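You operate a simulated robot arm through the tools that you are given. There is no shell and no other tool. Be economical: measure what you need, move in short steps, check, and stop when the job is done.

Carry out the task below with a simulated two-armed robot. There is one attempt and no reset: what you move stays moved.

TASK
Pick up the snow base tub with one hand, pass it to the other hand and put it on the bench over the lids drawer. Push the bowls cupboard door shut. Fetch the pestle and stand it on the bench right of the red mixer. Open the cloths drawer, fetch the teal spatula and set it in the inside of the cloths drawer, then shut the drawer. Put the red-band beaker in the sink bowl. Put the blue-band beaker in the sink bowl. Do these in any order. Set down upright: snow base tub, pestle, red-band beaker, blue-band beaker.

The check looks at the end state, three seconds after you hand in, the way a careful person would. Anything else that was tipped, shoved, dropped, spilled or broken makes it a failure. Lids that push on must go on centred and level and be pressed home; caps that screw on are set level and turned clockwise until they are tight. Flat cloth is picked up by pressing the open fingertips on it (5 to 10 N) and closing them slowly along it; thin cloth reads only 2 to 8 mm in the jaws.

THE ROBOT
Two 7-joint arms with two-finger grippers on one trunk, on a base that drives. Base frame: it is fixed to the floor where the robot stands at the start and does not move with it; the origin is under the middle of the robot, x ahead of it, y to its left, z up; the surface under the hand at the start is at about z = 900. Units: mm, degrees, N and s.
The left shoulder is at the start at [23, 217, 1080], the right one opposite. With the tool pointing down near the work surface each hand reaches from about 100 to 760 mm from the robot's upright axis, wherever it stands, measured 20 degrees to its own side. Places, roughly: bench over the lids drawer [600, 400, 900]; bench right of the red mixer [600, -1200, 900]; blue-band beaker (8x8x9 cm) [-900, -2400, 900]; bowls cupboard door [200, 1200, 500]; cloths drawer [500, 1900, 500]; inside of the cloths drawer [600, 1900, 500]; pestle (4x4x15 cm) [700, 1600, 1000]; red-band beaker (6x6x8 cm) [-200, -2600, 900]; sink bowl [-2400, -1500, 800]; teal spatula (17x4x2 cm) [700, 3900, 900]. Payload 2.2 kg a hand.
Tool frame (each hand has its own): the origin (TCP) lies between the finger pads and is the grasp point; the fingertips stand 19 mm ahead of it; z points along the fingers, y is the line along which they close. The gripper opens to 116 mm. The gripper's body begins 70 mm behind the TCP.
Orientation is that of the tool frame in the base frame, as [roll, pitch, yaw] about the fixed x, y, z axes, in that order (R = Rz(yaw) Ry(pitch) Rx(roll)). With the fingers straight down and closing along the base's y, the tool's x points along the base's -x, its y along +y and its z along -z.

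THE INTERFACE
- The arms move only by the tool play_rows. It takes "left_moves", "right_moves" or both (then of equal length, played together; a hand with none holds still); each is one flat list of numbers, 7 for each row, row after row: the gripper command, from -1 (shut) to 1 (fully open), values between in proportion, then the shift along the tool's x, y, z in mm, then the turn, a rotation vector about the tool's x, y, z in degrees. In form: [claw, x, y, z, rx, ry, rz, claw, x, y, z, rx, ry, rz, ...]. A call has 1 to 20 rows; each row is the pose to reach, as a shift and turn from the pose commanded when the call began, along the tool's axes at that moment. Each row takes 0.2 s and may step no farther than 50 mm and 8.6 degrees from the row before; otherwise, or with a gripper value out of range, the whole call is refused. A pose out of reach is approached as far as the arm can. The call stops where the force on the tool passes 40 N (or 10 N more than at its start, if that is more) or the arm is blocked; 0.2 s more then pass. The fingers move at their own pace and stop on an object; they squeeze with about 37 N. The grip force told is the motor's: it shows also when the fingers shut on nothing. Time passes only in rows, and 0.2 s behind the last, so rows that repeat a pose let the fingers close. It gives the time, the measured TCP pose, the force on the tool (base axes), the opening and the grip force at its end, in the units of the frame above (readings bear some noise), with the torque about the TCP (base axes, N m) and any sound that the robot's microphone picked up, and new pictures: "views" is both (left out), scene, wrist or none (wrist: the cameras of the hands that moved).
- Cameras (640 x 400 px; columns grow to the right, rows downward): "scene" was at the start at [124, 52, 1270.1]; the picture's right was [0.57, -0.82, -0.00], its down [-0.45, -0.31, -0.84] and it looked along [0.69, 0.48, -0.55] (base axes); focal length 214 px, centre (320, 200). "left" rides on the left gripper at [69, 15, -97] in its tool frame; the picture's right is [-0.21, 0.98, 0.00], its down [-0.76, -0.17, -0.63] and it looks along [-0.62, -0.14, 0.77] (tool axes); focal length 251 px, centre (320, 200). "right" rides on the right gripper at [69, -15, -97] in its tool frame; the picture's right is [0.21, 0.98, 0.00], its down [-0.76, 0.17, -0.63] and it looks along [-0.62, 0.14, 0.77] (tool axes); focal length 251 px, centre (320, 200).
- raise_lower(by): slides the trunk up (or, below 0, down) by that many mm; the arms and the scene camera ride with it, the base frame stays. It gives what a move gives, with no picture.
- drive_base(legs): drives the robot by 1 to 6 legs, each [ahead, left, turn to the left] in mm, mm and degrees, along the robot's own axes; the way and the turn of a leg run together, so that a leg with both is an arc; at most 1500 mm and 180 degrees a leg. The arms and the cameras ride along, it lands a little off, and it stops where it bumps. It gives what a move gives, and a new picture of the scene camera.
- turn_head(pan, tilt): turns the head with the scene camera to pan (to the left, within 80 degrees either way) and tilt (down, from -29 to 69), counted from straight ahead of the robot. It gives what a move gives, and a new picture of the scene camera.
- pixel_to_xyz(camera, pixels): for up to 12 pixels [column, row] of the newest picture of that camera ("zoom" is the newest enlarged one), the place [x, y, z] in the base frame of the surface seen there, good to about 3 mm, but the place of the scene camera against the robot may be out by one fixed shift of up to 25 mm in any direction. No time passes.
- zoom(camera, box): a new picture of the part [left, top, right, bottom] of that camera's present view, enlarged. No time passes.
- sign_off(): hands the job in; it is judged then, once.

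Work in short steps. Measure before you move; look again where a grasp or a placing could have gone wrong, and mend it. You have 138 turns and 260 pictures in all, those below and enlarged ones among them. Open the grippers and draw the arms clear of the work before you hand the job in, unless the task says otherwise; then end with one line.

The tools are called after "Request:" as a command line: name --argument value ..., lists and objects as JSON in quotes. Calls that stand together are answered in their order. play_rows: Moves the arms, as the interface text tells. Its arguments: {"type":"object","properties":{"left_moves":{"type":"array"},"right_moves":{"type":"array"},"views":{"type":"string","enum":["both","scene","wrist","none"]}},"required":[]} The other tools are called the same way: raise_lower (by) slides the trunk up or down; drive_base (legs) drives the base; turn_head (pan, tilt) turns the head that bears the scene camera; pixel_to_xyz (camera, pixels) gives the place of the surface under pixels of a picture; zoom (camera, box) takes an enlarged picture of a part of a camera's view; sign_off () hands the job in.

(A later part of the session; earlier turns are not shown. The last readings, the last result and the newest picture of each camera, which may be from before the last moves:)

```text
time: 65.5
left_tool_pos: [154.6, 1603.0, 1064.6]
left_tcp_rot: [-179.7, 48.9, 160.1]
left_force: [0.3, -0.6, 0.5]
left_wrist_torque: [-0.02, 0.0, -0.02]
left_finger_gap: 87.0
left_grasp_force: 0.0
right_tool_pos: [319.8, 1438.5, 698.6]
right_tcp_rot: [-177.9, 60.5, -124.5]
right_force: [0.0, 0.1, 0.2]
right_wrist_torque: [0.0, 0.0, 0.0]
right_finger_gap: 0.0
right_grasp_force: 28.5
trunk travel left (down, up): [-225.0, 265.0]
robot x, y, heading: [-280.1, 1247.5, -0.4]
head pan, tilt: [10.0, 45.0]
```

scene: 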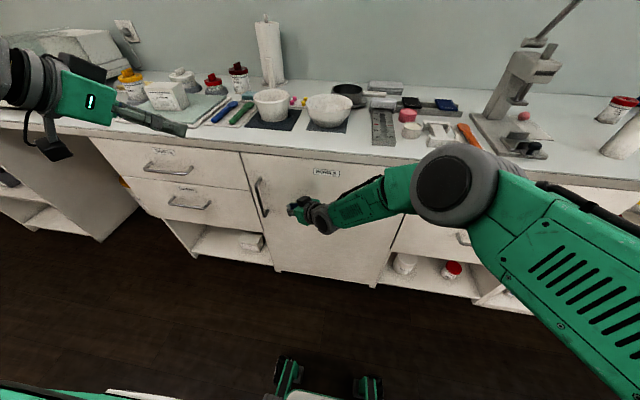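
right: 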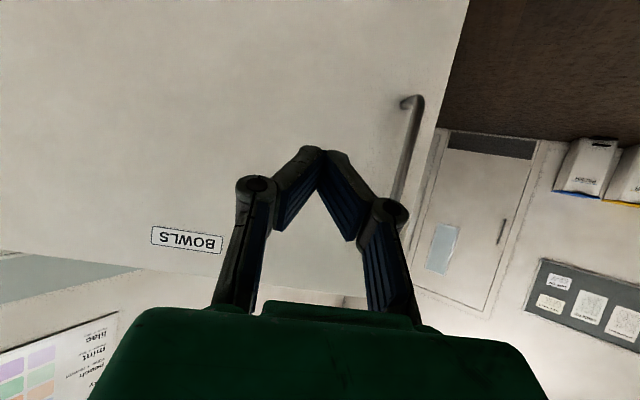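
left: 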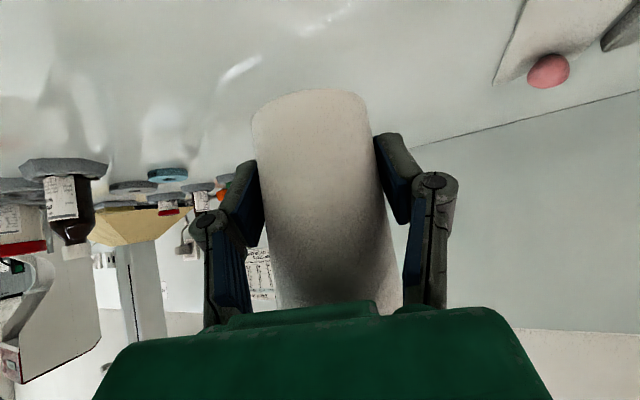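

The door looks nearly flush. I push straight ahead (+x) up to 70 mm more until it stops.

Request:
play_rows --right_moves '[-1, -4, -12.4, 7.4, 0, 0, 0, -1, -8, -25, 15, 0, 0, 0, -1, -12, -37, 22, 0, 0, 0, -1, -15, -45, 27, 0, 0, 0, -1, -17, -52, 31, 0, 0, 0, -1, -19, -58, 34, 0, 0, 0]' --views "scene"

Request:
pixel_to_xyz --camera "scene" --pixels '[[248, 158], [252, 190], [300, 180], [360, 190], [270, 250], [230, 150], [238, 175]]'

```text
time: 66.4
left_tool_pos: [149.4, 1598.3, 1068.5]
left_tcp_rot: [179.9, 49.1, 159.7]
left_force: [1.0, -0.3, -0.6]
left_wrist_torque: [-0.01, 0.02, 0.02]
left_finger_gap: 86.7
left_grasp_force: 0.1
right_tool_pos: [357.9, 1440.2, 696.9]
right_tcp_rot: [-179.0, 60.3, -124.3]
right_force: [-20.8, -7.2, 8.5]
right_wrist_torque: [0.09, -0.24, 0.04]
right_finger_gap: 0.1
right_grasp_force: 27.9
trunk travel left (down, up): [-225.0, 265.0]
robot x, y, heading: [-277.1, 1243.2, -0.5]
head pan, tilt: [10.0, 45.0]
stopped in row 4 (right hand): the force on the tool passed its limit at 47 N (the readings are from after the stop); the commanded pose is now the measured one
```

scene: 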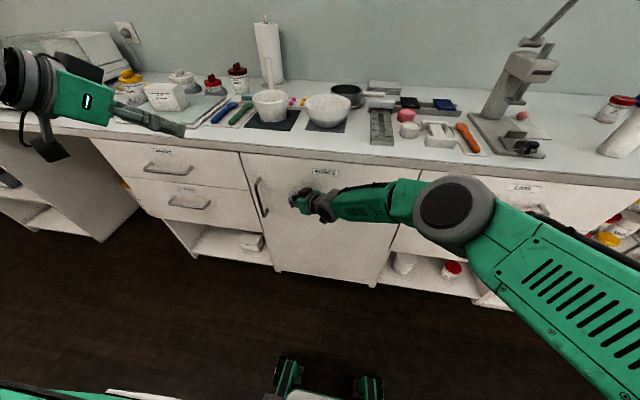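

```text
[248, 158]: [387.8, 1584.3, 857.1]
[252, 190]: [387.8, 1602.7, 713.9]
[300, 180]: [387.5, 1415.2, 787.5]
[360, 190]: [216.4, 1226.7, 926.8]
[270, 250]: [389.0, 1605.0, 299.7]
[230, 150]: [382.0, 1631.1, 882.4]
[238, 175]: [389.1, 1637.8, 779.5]
```

The door is shut, flush at x≈388. I pull the right hand back and then study the pestle near (268,75).

Request:
play_rows --right_moves '[-1, 0, 0, -45, 0, 0, 0, -1, 0, 0, -90, 0, 0, 0, -1, -30, 0, -130, 0, 0, 0, -1, -70, 0, -160, 0, 0, 0, -1, -110, 0, -190, 0, 0, 0, -1, -150, 0, -220, 0, 0, 0, -1, -190, 0, -250, 0, 0, 0, -1, -230, 0, -270, 0, 0, 0, -1, -270, 0, -290, 0, 0, 0]' --views "scene"

Request:
zoom --camera "scene" --box '[190, 10, 350, 140]'

Request:
pixel_to_xyz --camera "scene" --pixels '[[268, 60], [269, 70], [270, 80], [270, 88], [270, 96], [255, 100], [287, 100], [270, 110], [262, 45]]'

```text
time: 68.4
left_tool_pos: [148.0, 1602.9, 1068.6]
left_tcp_rot: [-179.8, 49.5, 160.1]
left_force: [0.7, 0.6, 1.1]
left_wrist_torque: [-0.04, 0.02, 0.03]
left_finger_gap: 86.8
left_grasp_force: 0.1
right_tool_pos: [287.5, 1349.1, 1075.5]
right_tcp_rot: [-178.4, 60.0, -124.1]
right_force: [-0.2, -0.1, -1.2]
right_wrist_torque: [-0.04, 0.02, -0.01]
right_finger_gap: 0.2
right_grasp_force: 28.3
trunk travel left (down, up): [-225.0, 265.0]
robot x, y, heading: [-283.0, 1244.4, -0.0]
head pan, tilt: [10.0, 45.0]
```

scene: 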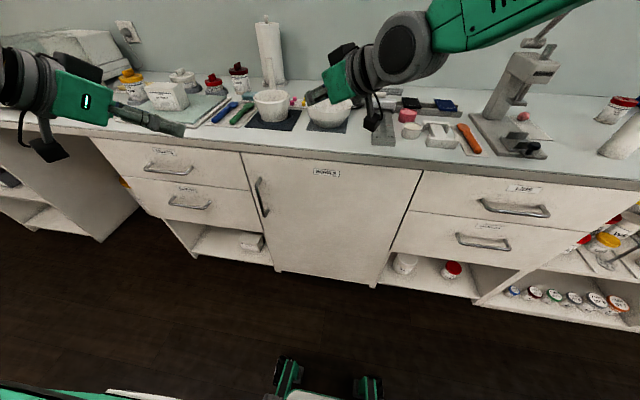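

```text
3.08 times, centred on (270, 75) of scene
```

zoom: 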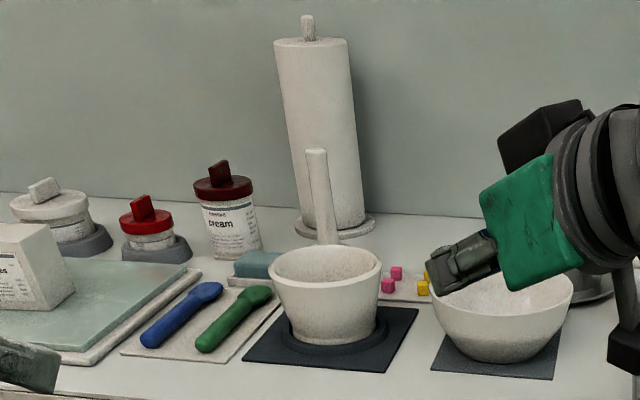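

```text
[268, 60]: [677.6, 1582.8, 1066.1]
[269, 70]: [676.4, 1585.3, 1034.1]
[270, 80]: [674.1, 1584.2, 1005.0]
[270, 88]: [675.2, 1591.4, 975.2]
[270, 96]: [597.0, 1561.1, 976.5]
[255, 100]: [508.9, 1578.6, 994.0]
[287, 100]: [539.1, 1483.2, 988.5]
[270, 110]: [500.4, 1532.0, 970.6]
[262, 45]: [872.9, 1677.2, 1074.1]
```

Pestle stands behind the mortar at ≈(673,1590), top ≈1060; I'll take it on the way back. First the cloths drawer: I confirm labels and measure its handle.

Request:
drive_base --legs '[[-150, 0, 0], [0, 560, 0]]'

Request:
zoom --camera "scene" --box '[200, 100, 420, 260]'

```text
time: 72.6
left_tool_pos: [0.9, 2169.5, 1066.6]
left_tcp_rot: [-179.8, 49.3, 160.2]
left_force: [-0.1, -0.4, 0.0]
left_wrist_torque: [0.0, 0.0, -0.02]
left_finger_gap: 87.2
left_grasp_force: 0.1
right_tool_pos: [141.8, 1915.9, 1074.6]
right_tcp_rot: [-178.5, 60.2, -124.0]
right_force: [0.0, 0.3, -0.2]
right_wrist_torque: [0.02, -0.04, -0.02]
right_finger_gap: 0.1
right_grasp_force: 28.9
trunk travel left (down, up): [-225.0, 265.0]
robot x, y, heading: [-426.7, 1812.1, 0.0]
head pan, tilt: [10.0, 45.0]
```

scene: 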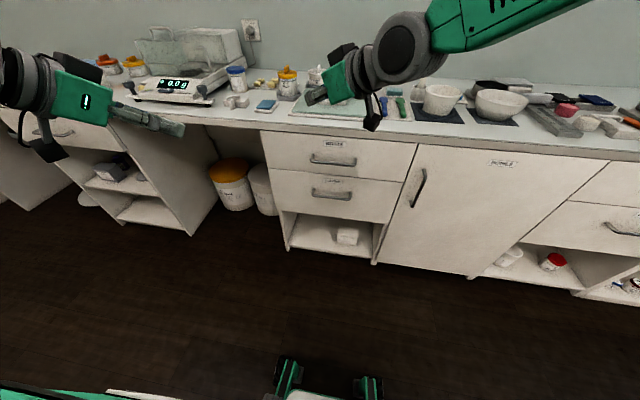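

```text
2.50 times, centred on (310, 180) of scene
```

zoom: 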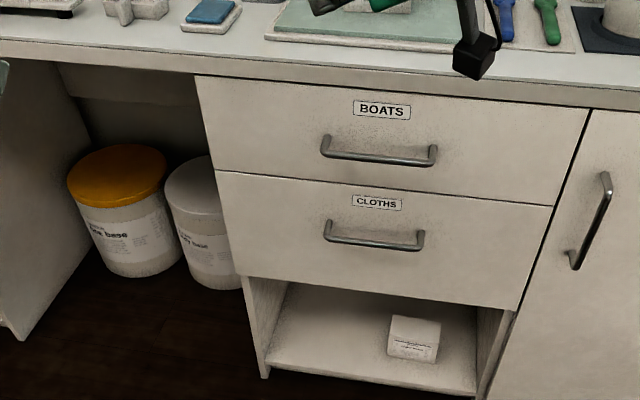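

CLOTHS is the lower drawer. I also check the two buckets' labels so that the snow base choice is right, and measure the handle.

Request:
zoom --camera "scene" --box '[205, 150, 285, 220]'

Request:
pixel_to_xyz --camera "scene" --pixels '[[313, 192], [331, 195], [350, 197], [331, 180], [331, 210], [270, 170], [405, 185], [285, 208], [398, 222], [331, 162]]'

```text
5.71 times, centred on (245, 185) of scene
```

zoom: 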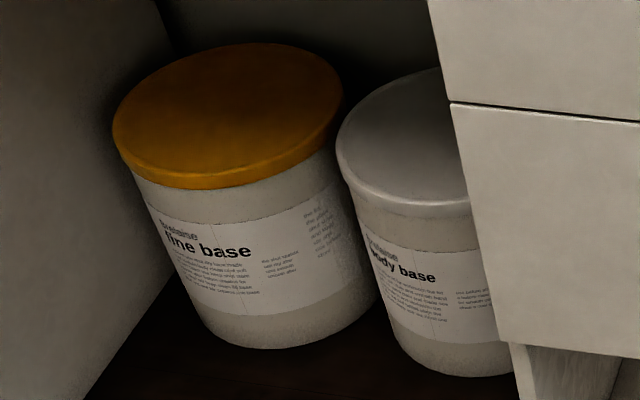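

```text
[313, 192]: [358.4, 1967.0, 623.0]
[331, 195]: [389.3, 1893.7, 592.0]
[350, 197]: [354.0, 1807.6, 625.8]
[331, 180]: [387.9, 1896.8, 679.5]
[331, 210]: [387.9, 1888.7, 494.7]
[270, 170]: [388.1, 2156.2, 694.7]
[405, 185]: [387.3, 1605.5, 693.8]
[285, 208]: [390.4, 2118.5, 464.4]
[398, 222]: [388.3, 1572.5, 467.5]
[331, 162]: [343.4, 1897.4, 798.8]
```

Buckets are "fine base" and "body base", so the earlier tub was right. The CLOTHS handle bar is at x≈350, z≈607, y 1805–1970; I lower the trunk 150 and turn the right hand to point ahead with jaws closing vertically.

Request:
raise_lower --by -150

Request:
play_rows --right_moves '[0, 8.6, 9.8, -7.8, 6.9, 0, 4, 0, 17, 19.5, -15.7, 13.9, 0, 7.9, 0, 25.7, 29.3, -23.5, 20.8, 0, 11.9, 0, 34.3, 39, -31.3, 27.8, 0, 15.9, 0, 42.9, 48.9, -39, 34.7, 0, 19.9, 0, 51.4, 58.6, -47, 41.7, 0, 23.8, 0, 60, 68.4, -54.8, 48.6, 0, 27.8]' --views "none"

Request:
play_rows --right_moves '[0, 21.4, 0, 16.2, 2.14, -2.14, -7.97, 0, 42.8, 0, 32.5, 4.27, -4.27, -15.9, 0, 64.2, 0, 48.7, 6.4, -6.4, -23.9, 0, 85.6, 0, 65, 8.5, -8.5, -31.9, 0, 107, 0, 81.2, 10.7, -10.7, -39.9, 0, 128.4, 0, 97.4, 12.8, -12.8, -47.8, 0, 149.8, 0, 113.7, 15, -15, -55.8, 0, 171.2, 0, 129.9, 17.1, -17.1, -63.8, 0, 192.6, 0, 146.1, 19.2, -19.2, -71.8, 0, 214, 0, 162.4, 21.4, -21.4, -79.7, 0, 235.4, 0, 178.6, 23.5, -23.5, -87.7]'

```text
time: 74.4
left_tool_pos: [-2.3, 2170.8, 917.1]
left_tcp_rot: [-179.8, 49.5, 160.1]
left_force: [-0.1, 0.1, 0.2]
left_wrist_torque: [-0.02, 0.0, 0.01]
left_finger_gap: 86.7
left_grasp_force: 0.0
right_tool_pos: [137.3, 1917.0, 927.1]
right_tcp_rot: [-178.0, 60.2, -123.7]
right_force: [-0.2, -0.5, -0.2]
right_wrist_torque: [-0.03, 0.01, -0.03]
right_finger_gap: 0.1
right_grasp_force: 28.1
trunk travel left (down, up): [-75.0, 415.0]
robot x, y, heading: [-426.3, 1812.9, -0.3]
head pan, tilt: [10.0, 45.0]
```

```text
time: 76.0
left_tool_pos: [-2.3, 2169.7, 917.8]
left_tcp_rot: [-179.8, 49.3, 160.2]
left_force: [-0.3, -0.1, -0.1]
left_wrist_torque: [-0.05, 0.0, -0.01]
left_finger_gap: 86.9
left_grasp_force: 0.0
right_tool_pos: [45.4, 1882.2, 910.4]
right_tcp_rot: [177.9, 60.7, 175.4]
right_force: [0.0, 0.1, 0.8]
right_wrist_torque: [-0.02, -0.03, 0.0]
right_finger_gap: 58.3
right_grasp_force: 0.1
trunk travel left (down, up): [-75.0, 415.0]
robot x, y, heading: [-424.6, 1815.6, -0.3]
head pan, tilt: [10.0, 45.0]
```

```text
time: 78.4
left_tool_pos: [-1.5, 2169.8, 918.4]
left_tcp_rot: [-179.8, 49.4, 160.2]
left_force: [-0.1, 0.6, 0.2]
left_wrist_torque: [0.01, -0.03, -0.01]
left_finger_gap: 86.9
left_grasp_force: 0.3
right_tool_pos: [78.0, 1889.6, 606.5]
right_tcp_rot: [-89.0, -0.5, -91.3]
right_force: [-0.2, -0.3, -0.1]
right_wrist_torque: [-0.02, -0.01, 0.03]
right_finger_gap: 57.9
right_grasp_force: 0.0
trunk travel left (down, up): [-75.0, 415.0]
robot x, y, heading: [-426.5, 1812.6, -0.1]
head pan, tilt: [10.0, 45.0]
```

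scene: 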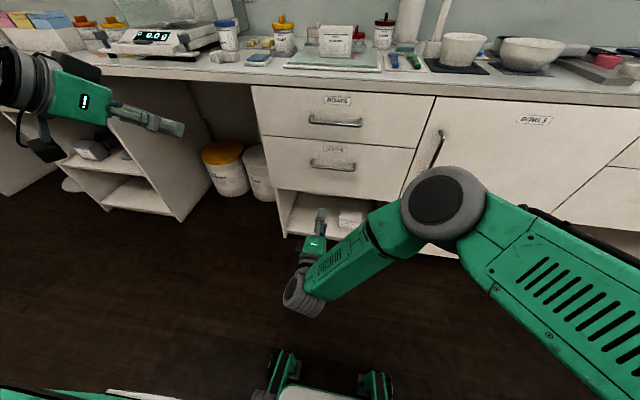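
right: 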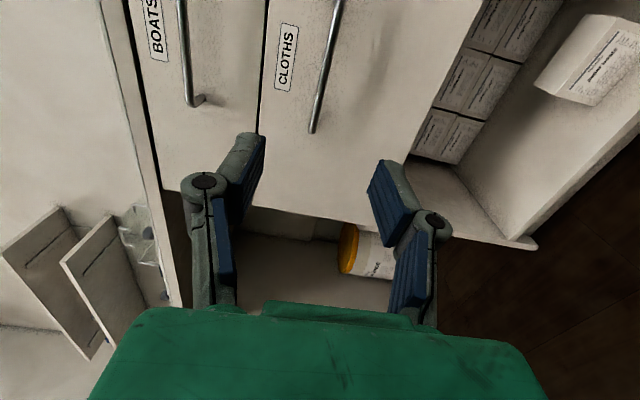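

Good pose. I measure the cloths handle with the right camera.

Request:
pixel_to_xyz --camera "right" --pixels '[[313, 128], [318, 100], [326, 70], [334, 30], [285, 60], [340, 5]]'

Request:
drive_base --legs '[[150, 0, 0]]'

```text
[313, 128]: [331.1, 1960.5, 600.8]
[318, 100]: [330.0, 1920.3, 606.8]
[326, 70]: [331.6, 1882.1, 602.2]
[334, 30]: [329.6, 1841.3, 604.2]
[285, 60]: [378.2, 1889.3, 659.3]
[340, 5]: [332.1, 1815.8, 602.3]
```

```text
time: 79.8
left_tool_pos: [148.5, 2168.5, 918.2]
left_tcp_rot: [-179.8, 49.4, 160.2]
left_force: [0.3, -1.1, -0.4]
left_wrist_torque: [-0.01, 0.02, 0.02]
left_finger_gap: 87.0
left_grasp_force: 0.0
right_tool_pos: [229.7, 1887.4, 606.6]
right_tcp_rot: [-89.2, -0.5, -91.2]
right_force: [1.3, -0.5, -0.1]
right_wrist_torque: [-0.01, -0.01, -0.01]
right_finger_gap: 57.6
right_grasp_force: 0.0
trunk travel left (down, up): [-75.0, 415.0]
robot x, y, heading: [-281.2, 1811.9, -0.4]
head pan, tilt: [10.0, 45.0]
```

scene: 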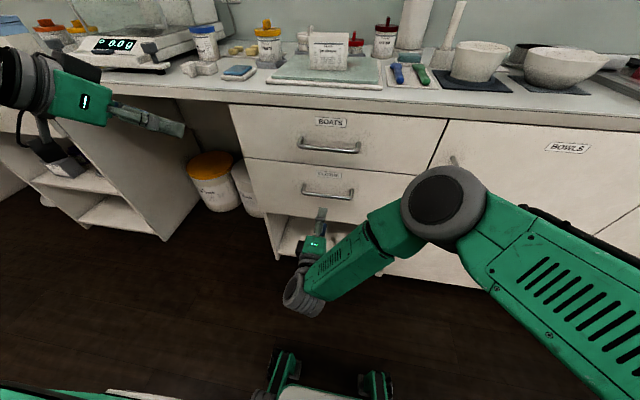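

Bar front at x≈331, z≈603. I advance 112 mm and close on the bar.

Request:
play_rows --right_moves '[0, 0, 4, 40, 0, 0, 0, 0, 0, 4, 80, 0, 0, 0, 0, 0, 4, 112, 0, 0, 0, 0, 0, 4, 112, 0, 0, 0, -1, 0, 4, 112, 0, 0, 0, -1, 0, 4, 112, 0, 0, 0, -1, 0, 4, 112, 0, 0, 0]'

```text
time: 81.4
left_tool_pos: [146.1, 2166.4, 918.7]
left_tcp_rot: [-179.9, 49.4, 160.0]
left_force: [-0.3, -0.5, -0.7]
left_wrist_torque: [0.0, 0.0, -0.01]
left_finger_gap: 86.9
left_grasp_force: 0.0
right_tool_pos: [337.4, 1883.7, 604.0]
right_tcp_rot: [-89.4, -0.4, -91.3]
right_force: [0.7, -1.0, -20.4]
right_wrist_torque: [0.48, 0.02, 0.09]
right_finger_gap: 6.2
right_grasp_force: 30.7
trunk travel left (down, up): [-75.0, 415.0]
robot x, y, heading: [-276.9, 1811.0, -0.6]
head pan, tilt: [10.0, 45.0]
```

scene: 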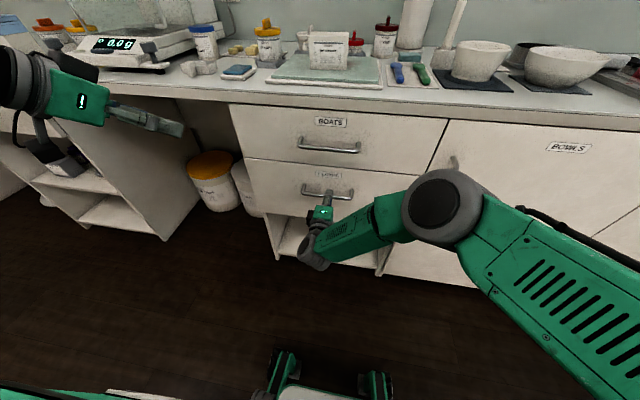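
right: 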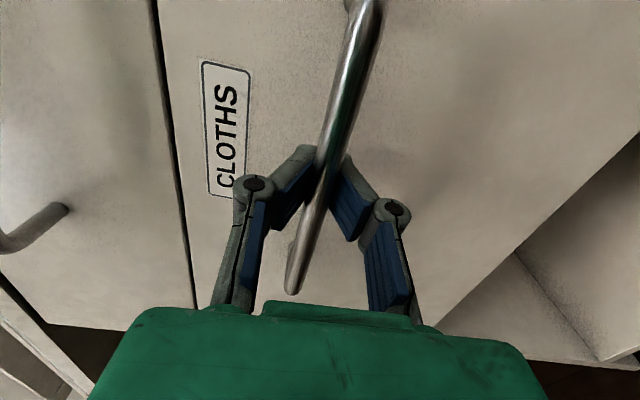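

Bar is held between the jaws. I drive back 300 mm to draw the drawer open.

Request:
drive_base --legs '[[-300, 0, 0]]'

```text
time: 83.4
left_tool_pos: [-154.1, 2168.0, 919.2]
left_tcp_rot: [180.0, 49.4, 160.0]
left_force: [-0.5, -0.1, 1.1]
left_wrist_torque: [0.02, 0.01, 0.01]
left_finger_gap: 86.9
left_grasp_force: 0.1
right_tool_pos: [38.6, 1884.0, 603.4]
right_tcp_rot: [-89.3, -0.4, -91.5]
right_force: [-0.5, -10.6, -31.2]
right_wrist_torque: [0.34, -0.03, 0.13]
right_finger_gap: 6.4
right_grasp_force: 30.5
trunk travel left (down, up): [-75.0, 415.0]
robot x, y, heading: [-577.1, 1814.4, -0.1]
head pan, tilt: [10.0, 45.0]
```

scene: 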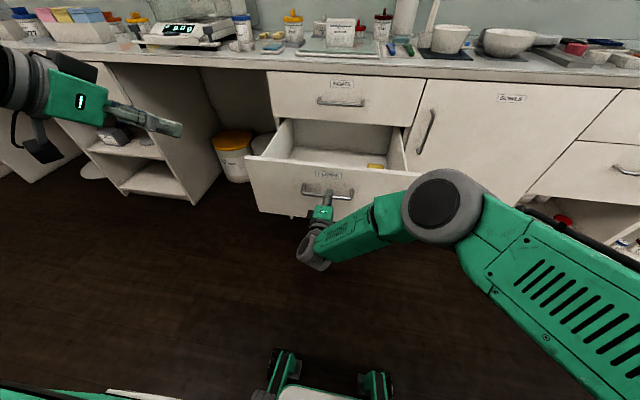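

Drawer is open 300 mm. I release the bar and back the hand off 110 mm.

Request:
play_rows --right_moves '[0.2, 0, 0, 0, 0, 0, 0, 0.2, 0, 0, 0, 0, 0, 0, 0.2, 0, 0, -40, 0, 0, 0, 0.2, 0, 0, -80, 0, 0, 0, 0.2, 0, 0, -120, 0, 0, 0]' --views "scene"

Request:
raise_lower --by 250

Request:
turn_head --pan 50 --tilt 30

```text
time: 84.6
left_tool_pos: [-158.7, 2168.8, 921.9]
left_tcp_rot: [179.8, 49.7, 159.9]
left_force: [0.3, 0.4, 0.1]
left_wrist_torque: [0.0, -0.04, 0.01]
left_finger_gap: 87.2
left_grasp_force: 0.0
right_tool_pos: [-84.7, 1887.1, 607.2]
right_tcp_rot: [-88.9, -0.5, -91.4]
right_force: [-0.2, 0.3, -0.4]
right_wrist_torque: [-0.01, -0.02, -0.01]
right_finger_gap: 69.9
right_grasp_force: 0.0
trunk travel left (down, up): [-75.0, 415.0]
robot x, y, heading: [-577.5, 1816.8, -0.3]
head pan, tilt: [10.0, 45.0]
```

scene: 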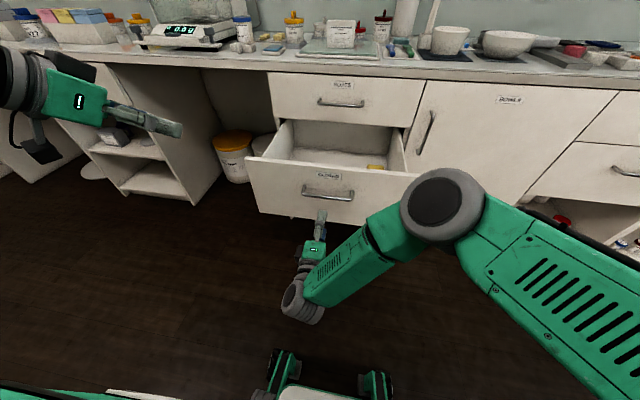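

```text
time: 87.2
left_tool_pos: [-158.0, 2169.0, 1170.3]
left_tcp_rot: [180.0, 49.6, 160.0]
left_force: [-0.1, 0.1, 0.4]
left_wrist_torque: [-0.02, 0.01, 0.0]
left_finger_gap: 87.0
left_grasp_force: 0.0
right_tool_pos: [-85.2, 1887.0, 855.9]
right_tcp_rot: [-89.0, -0.4, -91.4]
right_force: [-0.4, 0.2, -0.1]
right_wrist_torque: [-0.02, -0.01, -0.02]
right_finger_gap: 69.4
right_grasp_force: 0.1
trunk travel left (down, up): [-325.0, 165.0]
robot x, y, heading: [-579.3, 1810.8, -0.3]
head pan, tilt: [10.0, 45.0]
```

```text
time: 88.3
left_tool_pos: [-158.5, 2169.1, 1169.5]
left_tcp_rot: [180.0, 49.6, 160.0]
left_force: [-1.1, -0.8, 0.0]
left_wrist_torque: [0.04, 0.04, 0.03]
left_finger_gap: 87.2
left_grasp_force: 0.0
right_tool_pos: [-85.9, 1888.2, 855.9]
right_tcp_rot: [-89.0, -0.3, -91.5]
right_force: [-0.1, 0.4, 0.3]
right_wrist_torque: [0.03, 0.01, -0.02]
right_finger_gap: 69.7
right_grasp_force: 0.1
trunk travel left (down, up): [-325.0, 165.0]
robot x, y, heading: [-574.8, 1813.8, 0.1]
head pan, tilt: [50.0, 30.0]
```

scene: 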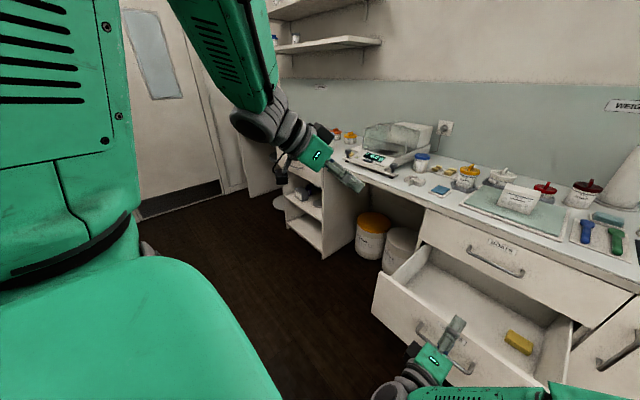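

Path along the bench is open floor. I drive left ~1700 mm toward the spatula's end of the bench.

Request:
drive_base --legs '[[0, 1450, 0], [0, 300, 0]]'

Request:
turn_head --pan 15 --tilt 35

```text
time: 97.2
left_tool_pos: [-158.0, 3908.9, 1177.4]
left_tcp_rot: [177.7, 48.9, 158.5]
left_force: [0.3, -1.5, 1.4]
left_wrist_torque: [0.07, 0.05, 0.07]
left_finger_gap: 87.1
left_grasp_force: 0.0
right_tool_pos: [-83.2, 3634.1, 857.2]
right_tcp_rot: [-89.0, 0.7, -91.3]
right_force: [0.8, -0.9, -1.0]
right_wrist_torque: [0.01, -0.03, 0.06]
right_finger_gap: 69.8
right_grasp_force: 0.0
trunk travel left (down, up): [-325.0, 165.0]
robot x, y, heading: [-575.3, 3578.3, 0.2]
head pan, tilt: [50.0, 30.0]
```

scene: 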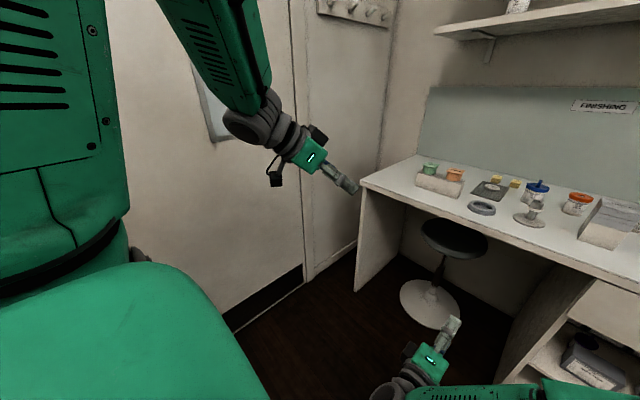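

```text
time: 98.2
left_tool_pos: [-161.2, 3925.3, 1172.9]
left_tcp_rot: [178.8, 49.4, 159.3]
left_force: [0.2, 0.0, 0.8]
left_wrist_torque: [-0.03, 0.0, -0.02]
left_finger_gap: 86.9
left_grasp_force: 0.1
right_tool_pos: [-84.5, 3645.3, 858.3]
right_tcp_rot: [-88.8, -0.2, -91.3]
right_force: [-0.4, 0.5, 1.3]
right_wrist_torque: [0.0, 0.03, -0.03]
right_finger_gap: 69.5
right_grasp_force: 0.1
trunk travel left (down, up): [-325.0, 165.0]
robot x, y, heading: [-573.4, 3579.2, -0.2]
head pan, tilt: [15.0, 35.0]
```

scene: 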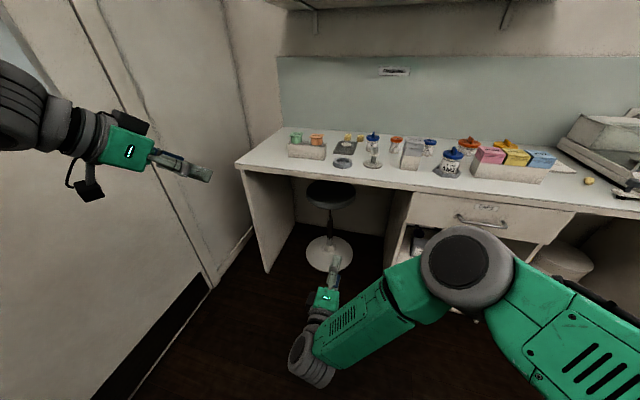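

I zoom on the bench near y≈3900 for the teal spatula.

Request:
zoom --camera "scene" --box '[270, 110, 430, 210]'

Request:
zoom --camera "scene" --box '[400, 120, 640, 230]'

Request:
pixel_to_xyz --camera "scene" --pixels '[[345, 146], [343, 162], [372, 160], [306, 148], [330, 190], [410, 155], [240, 165], [345, 185]]'

```text
4.00 times, centred on (350, 160) of scene
```

zoom: 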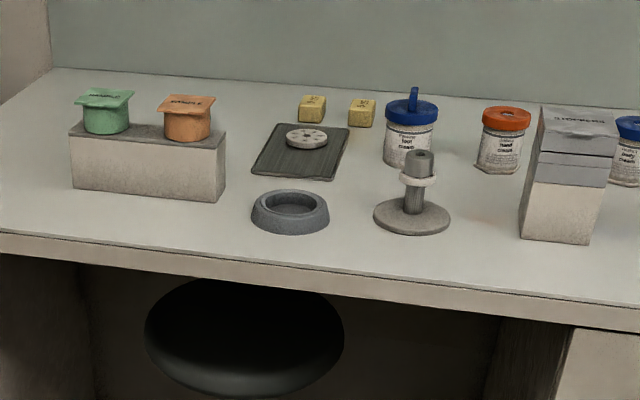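

```text
2.67 times, centred on (520, 175) of scene
```

zoom: 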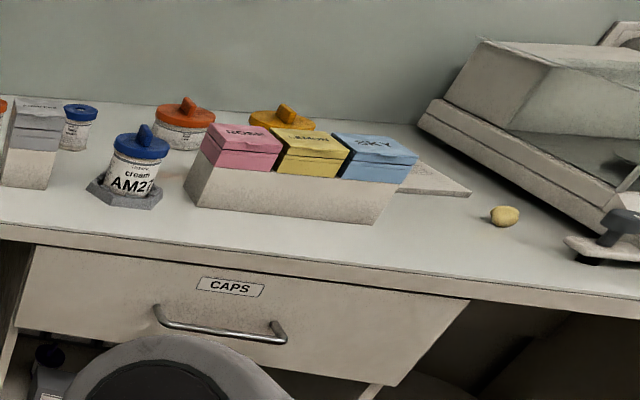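

```text
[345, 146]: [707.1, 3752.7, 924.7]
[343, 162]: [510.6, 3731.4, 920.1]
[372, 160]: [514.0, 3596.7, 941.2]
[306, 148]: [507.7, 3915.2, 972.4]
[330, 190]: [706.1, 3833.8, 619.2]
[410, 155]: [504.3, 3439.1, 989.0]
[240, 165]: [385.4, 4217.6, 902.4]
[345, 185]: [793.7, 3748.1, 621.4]
```

No spatula visible; the spot (700,3900) is hidden behind the white holder. I raise the trunk and move closer to look over it.

Request:
raise_lower --by 150

Request:
drive_base --legs '[[250, 100, 0]]'

Request:
zoom --camera "scene" --box '[220, 110, 460, 260]'

```text
time: 100.0
left_tool_pos: [-162.3, 3923.3, 1322.6]
left_tcp_rot: [178.7, 49.3, 159.2]
left_force: [0.2, -1.0, 1.4]
left_wrist_torque: [0.02, 0.04, 0.03]
left_finger_gap: 87.1
left_grasp_force: 0.0
right_tool_pos: [-84.4, 3643.0, 1007.5]
right_tcp_rot: [-88.9, -0.1, -91.4]
right_force: [0.3, -0.9, -0.8]
right_wrist_torque: [-0.01, 0.01, 0.0]
right_finger_gap: 69.7
right_grasp_force: 0.1
trunk travel left (down, up): [-475.0, 15.0]
robot x, y, heading: [-576.0, 3579.4, -0.0]
head pan, tilt: [15.0, 35.0]
```

```text
time: 101.9
left_tool_pos: [87.1, 4031.7, 1322.8]
left_tcp_rot: [179.2, 49.4, 159.7]
left_force: [-0.2, -0.3, 0.0]
left_wrist_torque: [0.03, 0.03, -0.02]
left_finger_gap: 87.0
left_grasp_force: 0.0
right_tool_pos: [163.6, 3751.7, 1008.5]
right_tcp_rot: [-88.8, -0.5, -91.1]
right_force: [0.2, 0.5, 0.7]
right_wrist_torque: [-0.02, 0.02, 0.02]
right_finger_gap: 69.5
right_grasp_force: 0.0
trunk travel left (down, up): [-475.0, 15.0]
robot x, y, heading: [-322.0, 3677.0, 0.3]
head pan, tilt: [15.0, 35.0]
```

scene: 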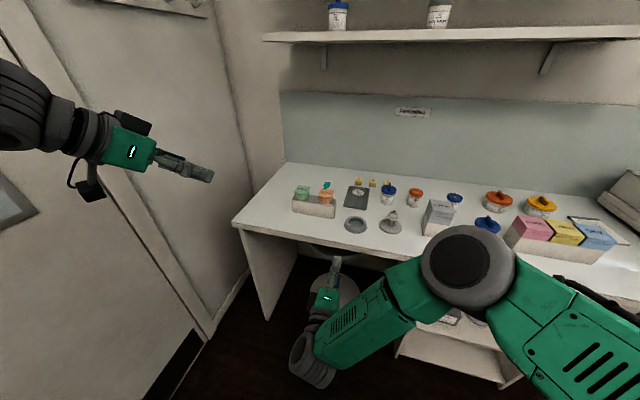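

```text
2.67 times, centred on (340, 185) of scene
```

zoom: 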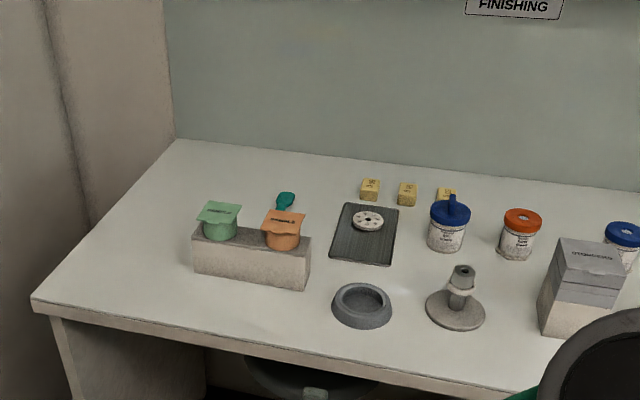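

A teal tip peeks out behind the orange cup at scene (327,185). I measure it and the holder's extents.

Request:
pixel_to_xyz --camera "zoom" --pixels '[[285, 196], [282, 205], [200, 270], [305, 285], [308, 240], [215, 205], [285, 215], [280, 240], [365, 250]]'

```text
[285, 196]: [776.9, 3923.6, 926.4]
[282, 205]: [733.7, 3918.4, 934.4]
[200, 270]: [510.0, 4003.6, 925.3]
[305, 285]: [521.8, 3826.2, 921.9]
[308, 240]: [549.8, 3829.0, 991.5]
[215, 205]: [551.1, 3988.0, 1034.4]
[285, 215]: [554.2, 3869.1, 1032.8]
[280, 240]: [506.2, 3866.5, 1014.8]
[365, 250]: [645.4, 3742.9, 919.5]
```

The spatula lies behind the holder around x 610–780, y≈3920. I put the left hand tool-down, lift the right hand, then drive ahead 300.

Request:
play_rows --left_moves '[0.5, 6.5, -16, 13, 0, 8.2, 0, 0.5, 13, -31, 26, 0, 16.5, 0, 0.5, 19.5, -47, 39, 0, 24.7, 0, 0.5, 26, -63, 52, 0, 33, 0, 0.5, 32.5, -78, 65, 0, 41.2, 0, 0.5, 39, -94, 78, 0, 49.4, 0]' --right_moves '[0.2, 0, -25, -25, 0, 0, 0, 0.2, 0, -50, -50, 0, 0, 0, 0.2, 0, -75, -75, 0, 0, 0, 0.2, 0, -100, -100, 0, 0, 0, 0.2, 0, -125, -125, 0, 0, 0, 0.2, 0, -150, -150, 0, 0, 0]' --views "none"

Request:
drive_base --legs '[[300, 0, 0]]'

Request:
play_rows --left_moves '[0.5, 0, 0, 0, 0.68, 0, -6.6, 0.5, 0, 0, 0, 0, 0, -13.3, 0.5, 0, 0, 0, 0, 0, -20]' --views "wrist"

```text
time: 103.3
left_tool_pos: [88.4, 3928.2, 1245.8]
left_tcp_rot: [-179.4, 1.1, 160.4]
left_force: [-0.2, -0.2, -0.4]
left_wrist_torque: [0.0, -0.02, -0.02]
left_finger_gap: 87.1
left_grasp_force: 0.0
right_tool_pos: [90.3, 3730.4, 1191.0]
right_tcp_rot: [-89.6, -0.3, -90.8]
right_force: [-0.4, -0.6, -0.5]
right_wrist_torque: [0.0, -0.02, 0.0]
right_finger_gap: 69.5
right_grasp_force: 0.0
right hand out of reach, approached as far as the arm can: row 2, 3, 4, 5, 6
trunk travel left (down, up): [-475.0, 15.0]
robot x, y, heading: [-323.2, 3679.2, 0.1]
head pan, tilt: [15.0, 35.0]
```

```text
time: 105.3
left_tool_pos: [386.9, 3927.5, 1245.2]
left_tcp_rot: [-179.8, 0.9, 160.5]
left_force: [-0.7, -0.5, 0.5]
left_wrist_torque: [0.02, 0.0, -0.02]
left_finger_gap: 86.9
left_grasp_force: 0.2
right_tool_pos: [393.1, 3730.9, 1193.6]
right_tcp_rot: [-89.3, -0.1, -90.9]
right_force: [0.3, 0.4, 0.2]
right_wrist_torque: [-0.01, -0.01, -0.05]
right_finger_gap: 69.8
right_grasp_force: 0.1
trunk travel left (down, up): [-475.0, 15.0]
robot x, y, heading: [-20.4, 3679.8, 0.4]
head pan, tilt: [15.0, 35.0]
```

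scene: 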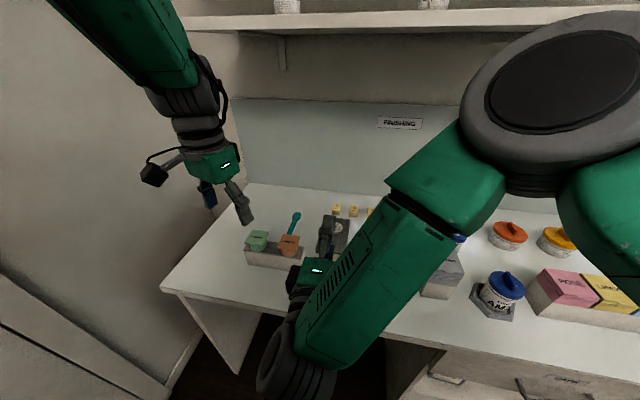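

```text
time: 106.1
left_tool_pos: [387.7, 3932.1, 1244.2]
left_tcp_rot: [-178.2, 0.7, -179.1]
left_force: [0.4, 0.5, 0.0]
left_wrist_torque: [0.01, 0.03, -0.02]
left_finger_gap: 86.9
left_grasp_force: 0.0
right_tool_pos: [391.9, 3733.5, 1191.9]
right_tcp_rot: [-89.3, -0.2, -90.9]
right_force: [-0.3, -0.2, 0.5]
right_wrist_torque: [-0.01, -0.04, 0.01]
right_finger_gap: 69.7
right_grasp_force: 0.2
trunk travel left (down, up): [-475.0, 15.0]
robot x, y, heading: [-20.8, 3674.6, 0.5]
head pan, tilt: [15.0, 35.0]
```

left: 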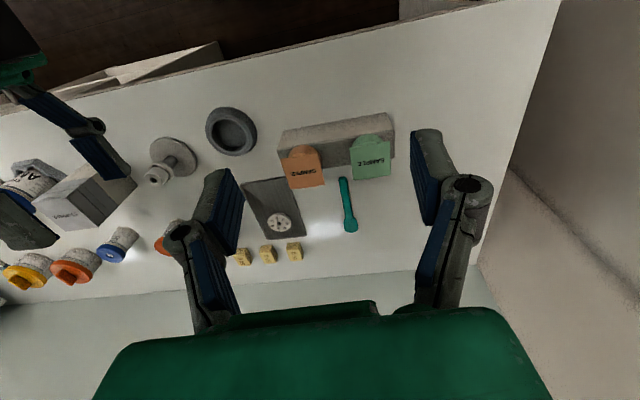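

The left camera sees the whole spatula from (342,178) to (350,230). I measure it and the cups near it.

Request:
pixel_to_xyz --camera "left" --pixels '[[342, 180], [344, 190], [346, 200], [347, 208], [349, 218], [350, 226], [320, 185], [352, 178], [388, 175], [310, 130], [320, 215]]'

Request:
zoom --camera "left" --box '[270, 120, 430, 260]'

```text
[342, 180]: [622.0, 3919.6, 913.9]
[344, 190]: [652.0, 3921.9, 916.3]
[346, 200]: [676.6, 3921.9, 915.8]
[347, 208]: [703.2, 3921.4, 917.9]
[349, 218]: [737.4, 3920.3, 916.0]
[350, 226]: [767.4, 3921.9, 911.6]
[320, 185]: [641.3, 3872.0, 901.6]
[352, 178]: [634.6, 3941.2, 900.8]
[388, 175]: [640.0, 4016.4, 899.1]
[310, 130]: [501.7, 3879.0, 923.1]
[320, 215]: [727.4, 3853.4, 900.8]
```

```text
2.86 times, centred on (350, 190) of left
```

zoom: 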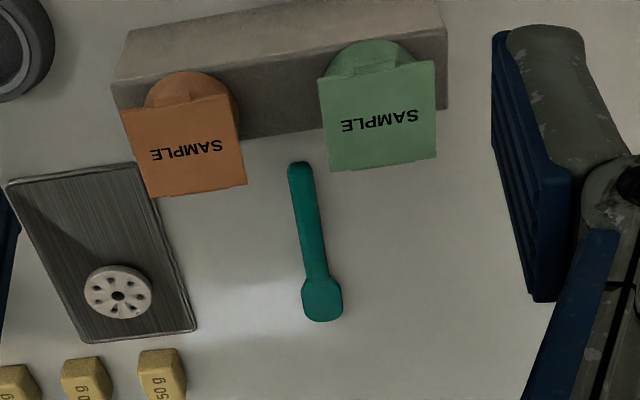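

Spatula lies along x at y≈3921, x 612–780, top z≈916. I drive 60 ahead and 60 left for reach, then hover above x≈725 to keep the camera clear of the sample cups.

Request:
drive_base --legs '[[60, 60, 0]]'

```text
time: 107.2
left_tool_pos: [444.1, 3962.6, 1255.1]
left_tcp_rot: [-177.7, 1.6, -179.1]
left_force: [0.7, -0.7, 0.9]
left_wrist_torque: [0.11, -0.02, -0.01]
left_finger_gap: 87.0
left_grasp_force: 0.0
right_tool_pos: [447.9, 3765.3, 1192.8]
right_tcp_rot: [-89.1, 0.6, -90.7]
right_force: [1.1, -0.4, -0.4]
right_wrist_torque: [-0.07, -0.04, 0.01]
right_finger_gap: 69.7
right_grasp_force: 0.0
trunk travel left (down, up): [-475.0, 15.0]
robot x, y, heading: [32.1, 3729.3, 0.5]
head pan, tilt: [15.0, 35.0]
```

scene: 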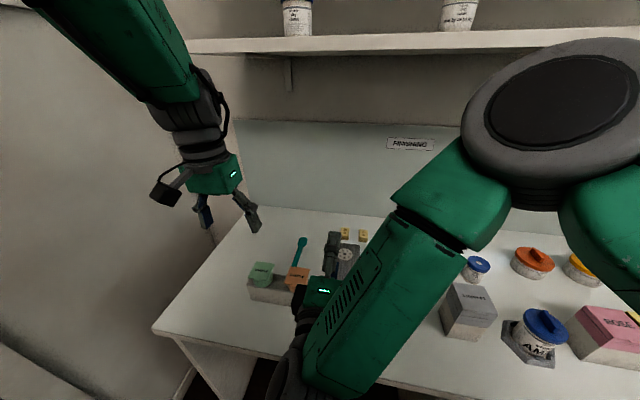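

Before reaching out I check the overhead shelf height against the arm.

Request:
pixel_to_xyz --camera "scene" --pixels '[[290, 42], [290, 55], [400, 40], [120, 60], [200, 60], [480, 90]]'

Request:
raise_lower --by -100

```text
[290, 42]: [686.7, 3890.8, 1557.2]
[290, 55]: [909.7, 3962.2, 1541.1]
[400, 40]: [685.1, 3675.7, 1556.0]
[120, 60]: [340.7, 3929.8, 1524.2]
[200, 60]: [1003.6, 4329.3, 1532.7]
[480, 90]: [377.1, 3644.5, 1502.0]
```

```text
time: 108.5
left_tool_pos: [444.6, 3988.5, 1151.4]
left_tcp_rot: [-176.8, 1.3, -179.1]
left_force: [-0.2, 0.0, 0.4]
left_wrist_torque: [-0.05, -0.02, 0.02]
left_finger_gap: 87.1
left_grasp_force: 0.1
right_tool_pos: [449.2, 3791.0, 1092.6]
right_tcp_rot: [-89.2, -0.3, -90.8]
right_force: [0.4, 0.2, 0.0]
right_wrist_torque: [-0.01, -0.01, -0.05]
right_finger_gap: 69.5
right_grasp_force: 0.1
trunk travel left (down, up): [-375.0, 115.0]
robot x, y, heading: [38.3, 3734.8, 0.1]
head pan, tilt: [15.0, 35.0]
```

Shelf bottom is ~1525 and only beyond x 686; the arm is clear. I move the left hand at height to (725,3921), then down to z≈985.

Request:
play_rows --left_moves '[0, -40, -10, 0, 1, 0, 0, 0, -80, -20, 0, 2, 0, 0, 0, -120, -30, 0, 3.2, 0, 0, 0, -160, -40, 0, 3.2, 0, 0, 0, -200, -50, 0, 3.2, 0, 0, 0, -240, -60, 0, 3.2, 0, 0, 0, -280, -67, 0, 3.2, 0, 0, 0, -280, -67, 45, 3.2, 0, 0, 0, -280, -67, 90, 3.2, 0, 0, 0, -280, -67, 130, 3.2, 0, 0, 0, -280, -67, 166, 3.2, 0, 0]'

```text
time: 110.9
left_tool_pos: [731.9, 3880.6, 999.7]
left_tcp_rot: [-175.2, 1.5, -179.3]
left_force: [0.7, -1.3, 0.3]
left_wrist_torque: [0.09, 0.02, 0.0]
left_finger_gap: 58.0
left_grasp_force: 0.1
right_tool_pos: [449.7, 3752.7, 1094.2]
right_tcp_rot: [-89.1, 1.1, -91.1]
right_force: [-0.9, -1.0, -0.6]
right_wrist_torque: [-0.05, 0.0, 0.13]
right_finger_gap: 69.5
right_grasp_force: 0.0
trunk travel left (down, up): [-375.0, 115.0]
robot x, y, heading: [32.1, 3722.6, 0.5]
head pan, tilt: [15.0, 35.0]
```

scene: 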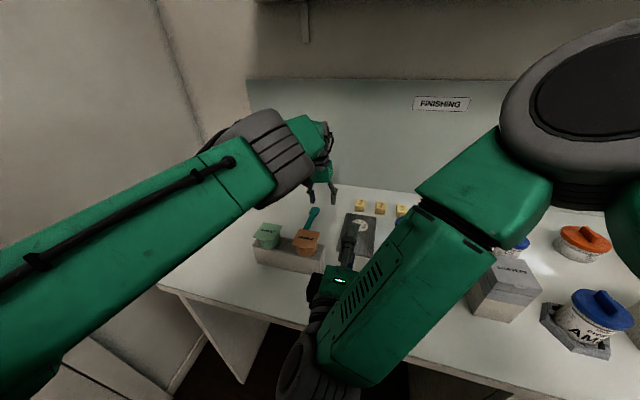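
left: 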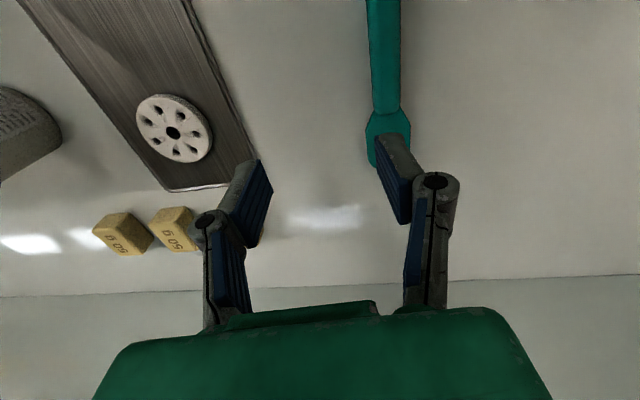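

The robot is still swaying a little; I let it settle and correct the roll, then re-measure the spatula.

Request:
play_rows --left_moves '[0, 0, 0, 0, 2, 0, 0, 0, 0, 0, 0, 4, 0, 0, 0, 0, 0, 0, 4, 0, 0, 0, 0, 0, 0, 4, 0, 0, 0, 0, 0, 0, 4, 0, 0, 0, 0, 0, 0, 4, 0, 0]' --views "wrist"

Request:
pixel_to_xyz --camera "left" --pixels '[[384, 20], [386, 60], [387, 100], [388, 125], [388, 155]]'

```text
time: 112.3
left_tool_pos: [730.2, 3913.3, 996.9]
left_tcp_rot: [-169.6, 1.4, -179.0]
left_force: [0.3, -0.1, -1.1]
left_wrist_torque: [-0.02, -0.03, 0.0]
left_finger_gap: 57.8
left_grasp_force: 0.1
right_tool_pos: [449.6, 3786.4, 1093.0]
right_tcp_rot: [-89.2, -0.2, -90.8]
right_force: [0.3, 0.0, 0.9]
right_wrist_torque: [0.01, 0.02, -0.04]
right_finger_gap: 69.7
right_grasp_force: 0.1
trunk travel left (down, up): [-375.0, 115.0]
robot x, y, heading: [32.3, 3732.2, 0.3]
head pan, tilt: [15.0, 35.0]
```

left: 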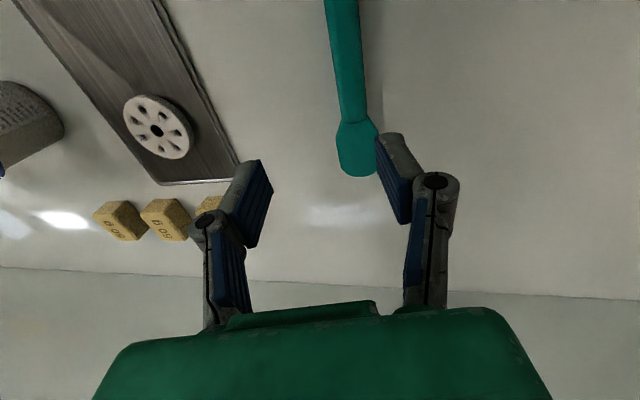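

```text
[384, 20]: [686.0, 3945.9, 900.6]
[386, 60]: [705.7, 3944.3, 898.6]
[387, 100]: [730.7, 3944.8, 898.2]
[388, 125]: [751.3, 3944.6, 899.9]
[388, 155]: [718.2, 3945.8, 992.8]
```

My roll correction had the wrong sign (now −169.6). I rotate back by −10.4° and settle.

Request:
play_rows --left_moves '[0, 0, 0, 0, -5.2, 0, 0, 0, 0, 0, 0, -10.4, 0, 0, 0, 0, 0, 0, -10.4, 0, 0, 0, 0, 0, 0, -10.4, 0, 0, 0, 0, 0, 0, -10.4, 0, 0, 0, 0, 0, 0, -10.4, 0, 0]' --views "wrist"

Request:
pixel_to_xyz --camera "left" --pixels '[[350, 20], [355, 60], [360, 100], [362, 130], [365, 155], [370, 120], [345, 100]]'

```text
time: 113.7
left_tool_pos: [730.6, 3922.0, 999.0]
left_tcp_rot: [179.7, 1.5, -179.3]
left_force: [0.6, -0.2, -0.7]
left_wrist_torque: [0.01, -0.01, -0.01]
left_finger_gap: 58.1
left_grasp_force: 0.1
left hand out of reach, approached as far as the arm can: row 2, 3, 4, 5, 6
right_tool_pos: [448.3, 3776.5, 1094.5]
right_tcp_rot: [-89.2, 0.2, -90.8]
right_force: [-0.8, 0.3, 0.8]
right_wrist_torque: [0.0, -0.03, 0.0]
right_finger_gap: 69.5
right_grasp_force: 0.0
trunk travel left (down, up): [-375.0, 115.0]
robot x, y, heading: [35.0, 3733.0, 0.5]
head pan, tilt: [15.0, 35.0]
```

left: 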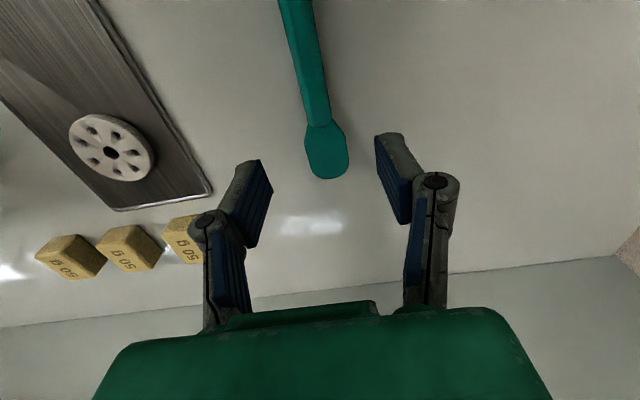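

```text
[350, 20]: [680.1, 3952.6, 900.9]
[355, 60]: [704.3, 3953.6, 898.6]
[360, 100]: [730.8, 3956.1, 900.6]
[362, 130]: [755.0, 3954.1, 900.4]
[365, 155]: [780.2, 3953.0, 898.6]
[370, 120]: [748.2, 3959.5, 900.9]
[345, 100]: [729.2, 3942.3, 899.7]
```

Level now, with the neck of the spatula straight below (x≈730, y≈3920). I lower with the trunk by 75 mm for reach.

Request:
raise_lower --by -74

Request:
play_rows --left_moves '[0, 0, 0, 0, 0, 0, 0, 0, 0, 0, 0, 0, 0, 0, 0, 0, 0, 0, 0, 0, 0, 0, 0, 0, 0, 0, 0, 0]' --views "wrist"

```text
time: 114.8
left_tool_pos: [730.3, 3933.4, 924.0]
left_tcp_rot: [-179.8, 1.6, -179.2]
left_force: [0.3, 1.2, -0.2]
left_wrist_torque: [-0.1, 0.01, -0.01]
left_finger_gap: 58.0
left_grasp_force: 0.1
right_tool_pos: [447.8, 3787.4, 1019.3]
right_tcp_rot: [-89.2, -0.3, -90.8]
right_force: [-0.6, -0.4, -0.4]
right_wrist_torque: [-0.01, 0.01, -0.03]
right_finger_gap: 69.4
right_grasp_force: 0.1
trunk travel left (down, up): [-301.0, 189.0]
robot x, y, heading: [38.9, 3735.0, 0.4]
head pan, tilt: [15.0, 35.0]
```

```text
time: 115.8
left_tool_pos: [730.0, 3921.7, 925.0]
left_tcp_rot: [179.8, 1.4, -179.4]
left_force: [0.0, -0.4, -1.0]
left_wrist_torque: [0.0, -0.03, -0.01]
left_finger_gap: 58.0
left_grasp_force: 0.1
right_tool_pos: [449.1, 3777.2, 1019.2]
right_tcp_rot: [-89.1, 0.1, -90.9]
right_force: [-0.2, 0.0, 1.0]
right_wrist_torque: [-0.01, 0.0, 0.0]
right_finger_gap: 69.5
right_grasp_force: 0.1
trunk travel left (down, up): [-301.0, 189.0]
robot x, y, heading: [38.1, 3730.6, 0.4]
head pan, tilt: [15.0, 35.0]
```

left: 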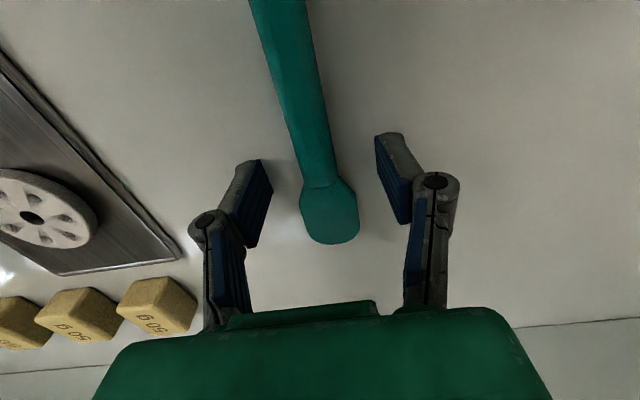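

Straddled. I lower 5 mm and close on the spatula, then lift 60 mm.

Request:
play_rows --left_moves '[0, 0, 0, 5, 0, 0, 0, -1, 0, 0, 5, 0, 0, 0, -1, 0, 0, 5, 0, 0, 0, -1, 0, 0, 5, 0, 0, 0, -1, 0, 0, -20, 0, 0, 0, -1, 0, 0, -55, 0, 0, 0, -1, 0, 0, -95, 0, 0, 0]' --views "wrist"

```text
time: 117.4
left_tool_pos: [728.1, 3923.5, 1020.0]
left_tcp_rot: [180.0, 1.5, -179.5]
left_force: [-0.9, 0.4, 0.7]
left_wrist_torque: [-0.01, -0.02, 0.0]
left_finger_gap: 19.0
left_grasp_force: 36.6
right_tool_pos: [448.4, 3778.6, 1019.9]
right_tcp_rot: [-89.2, 0.1, -90.8]
right_force: [-0.8, 0.0, -0.6]
right_wrist_torque: [0.02, -0.02, -0.04]
right_finger_gap: 69.6
right_grasp_force: 0.2
trunk travel left (down, up): [-301.0, 189.0]
robot x, y, heading: [36.3, 3731.2, 0.6]
head pan, tilt: [15.0, 35.0]
```

left: 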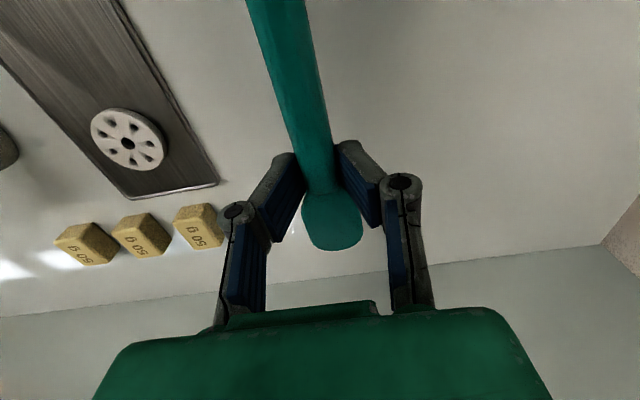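

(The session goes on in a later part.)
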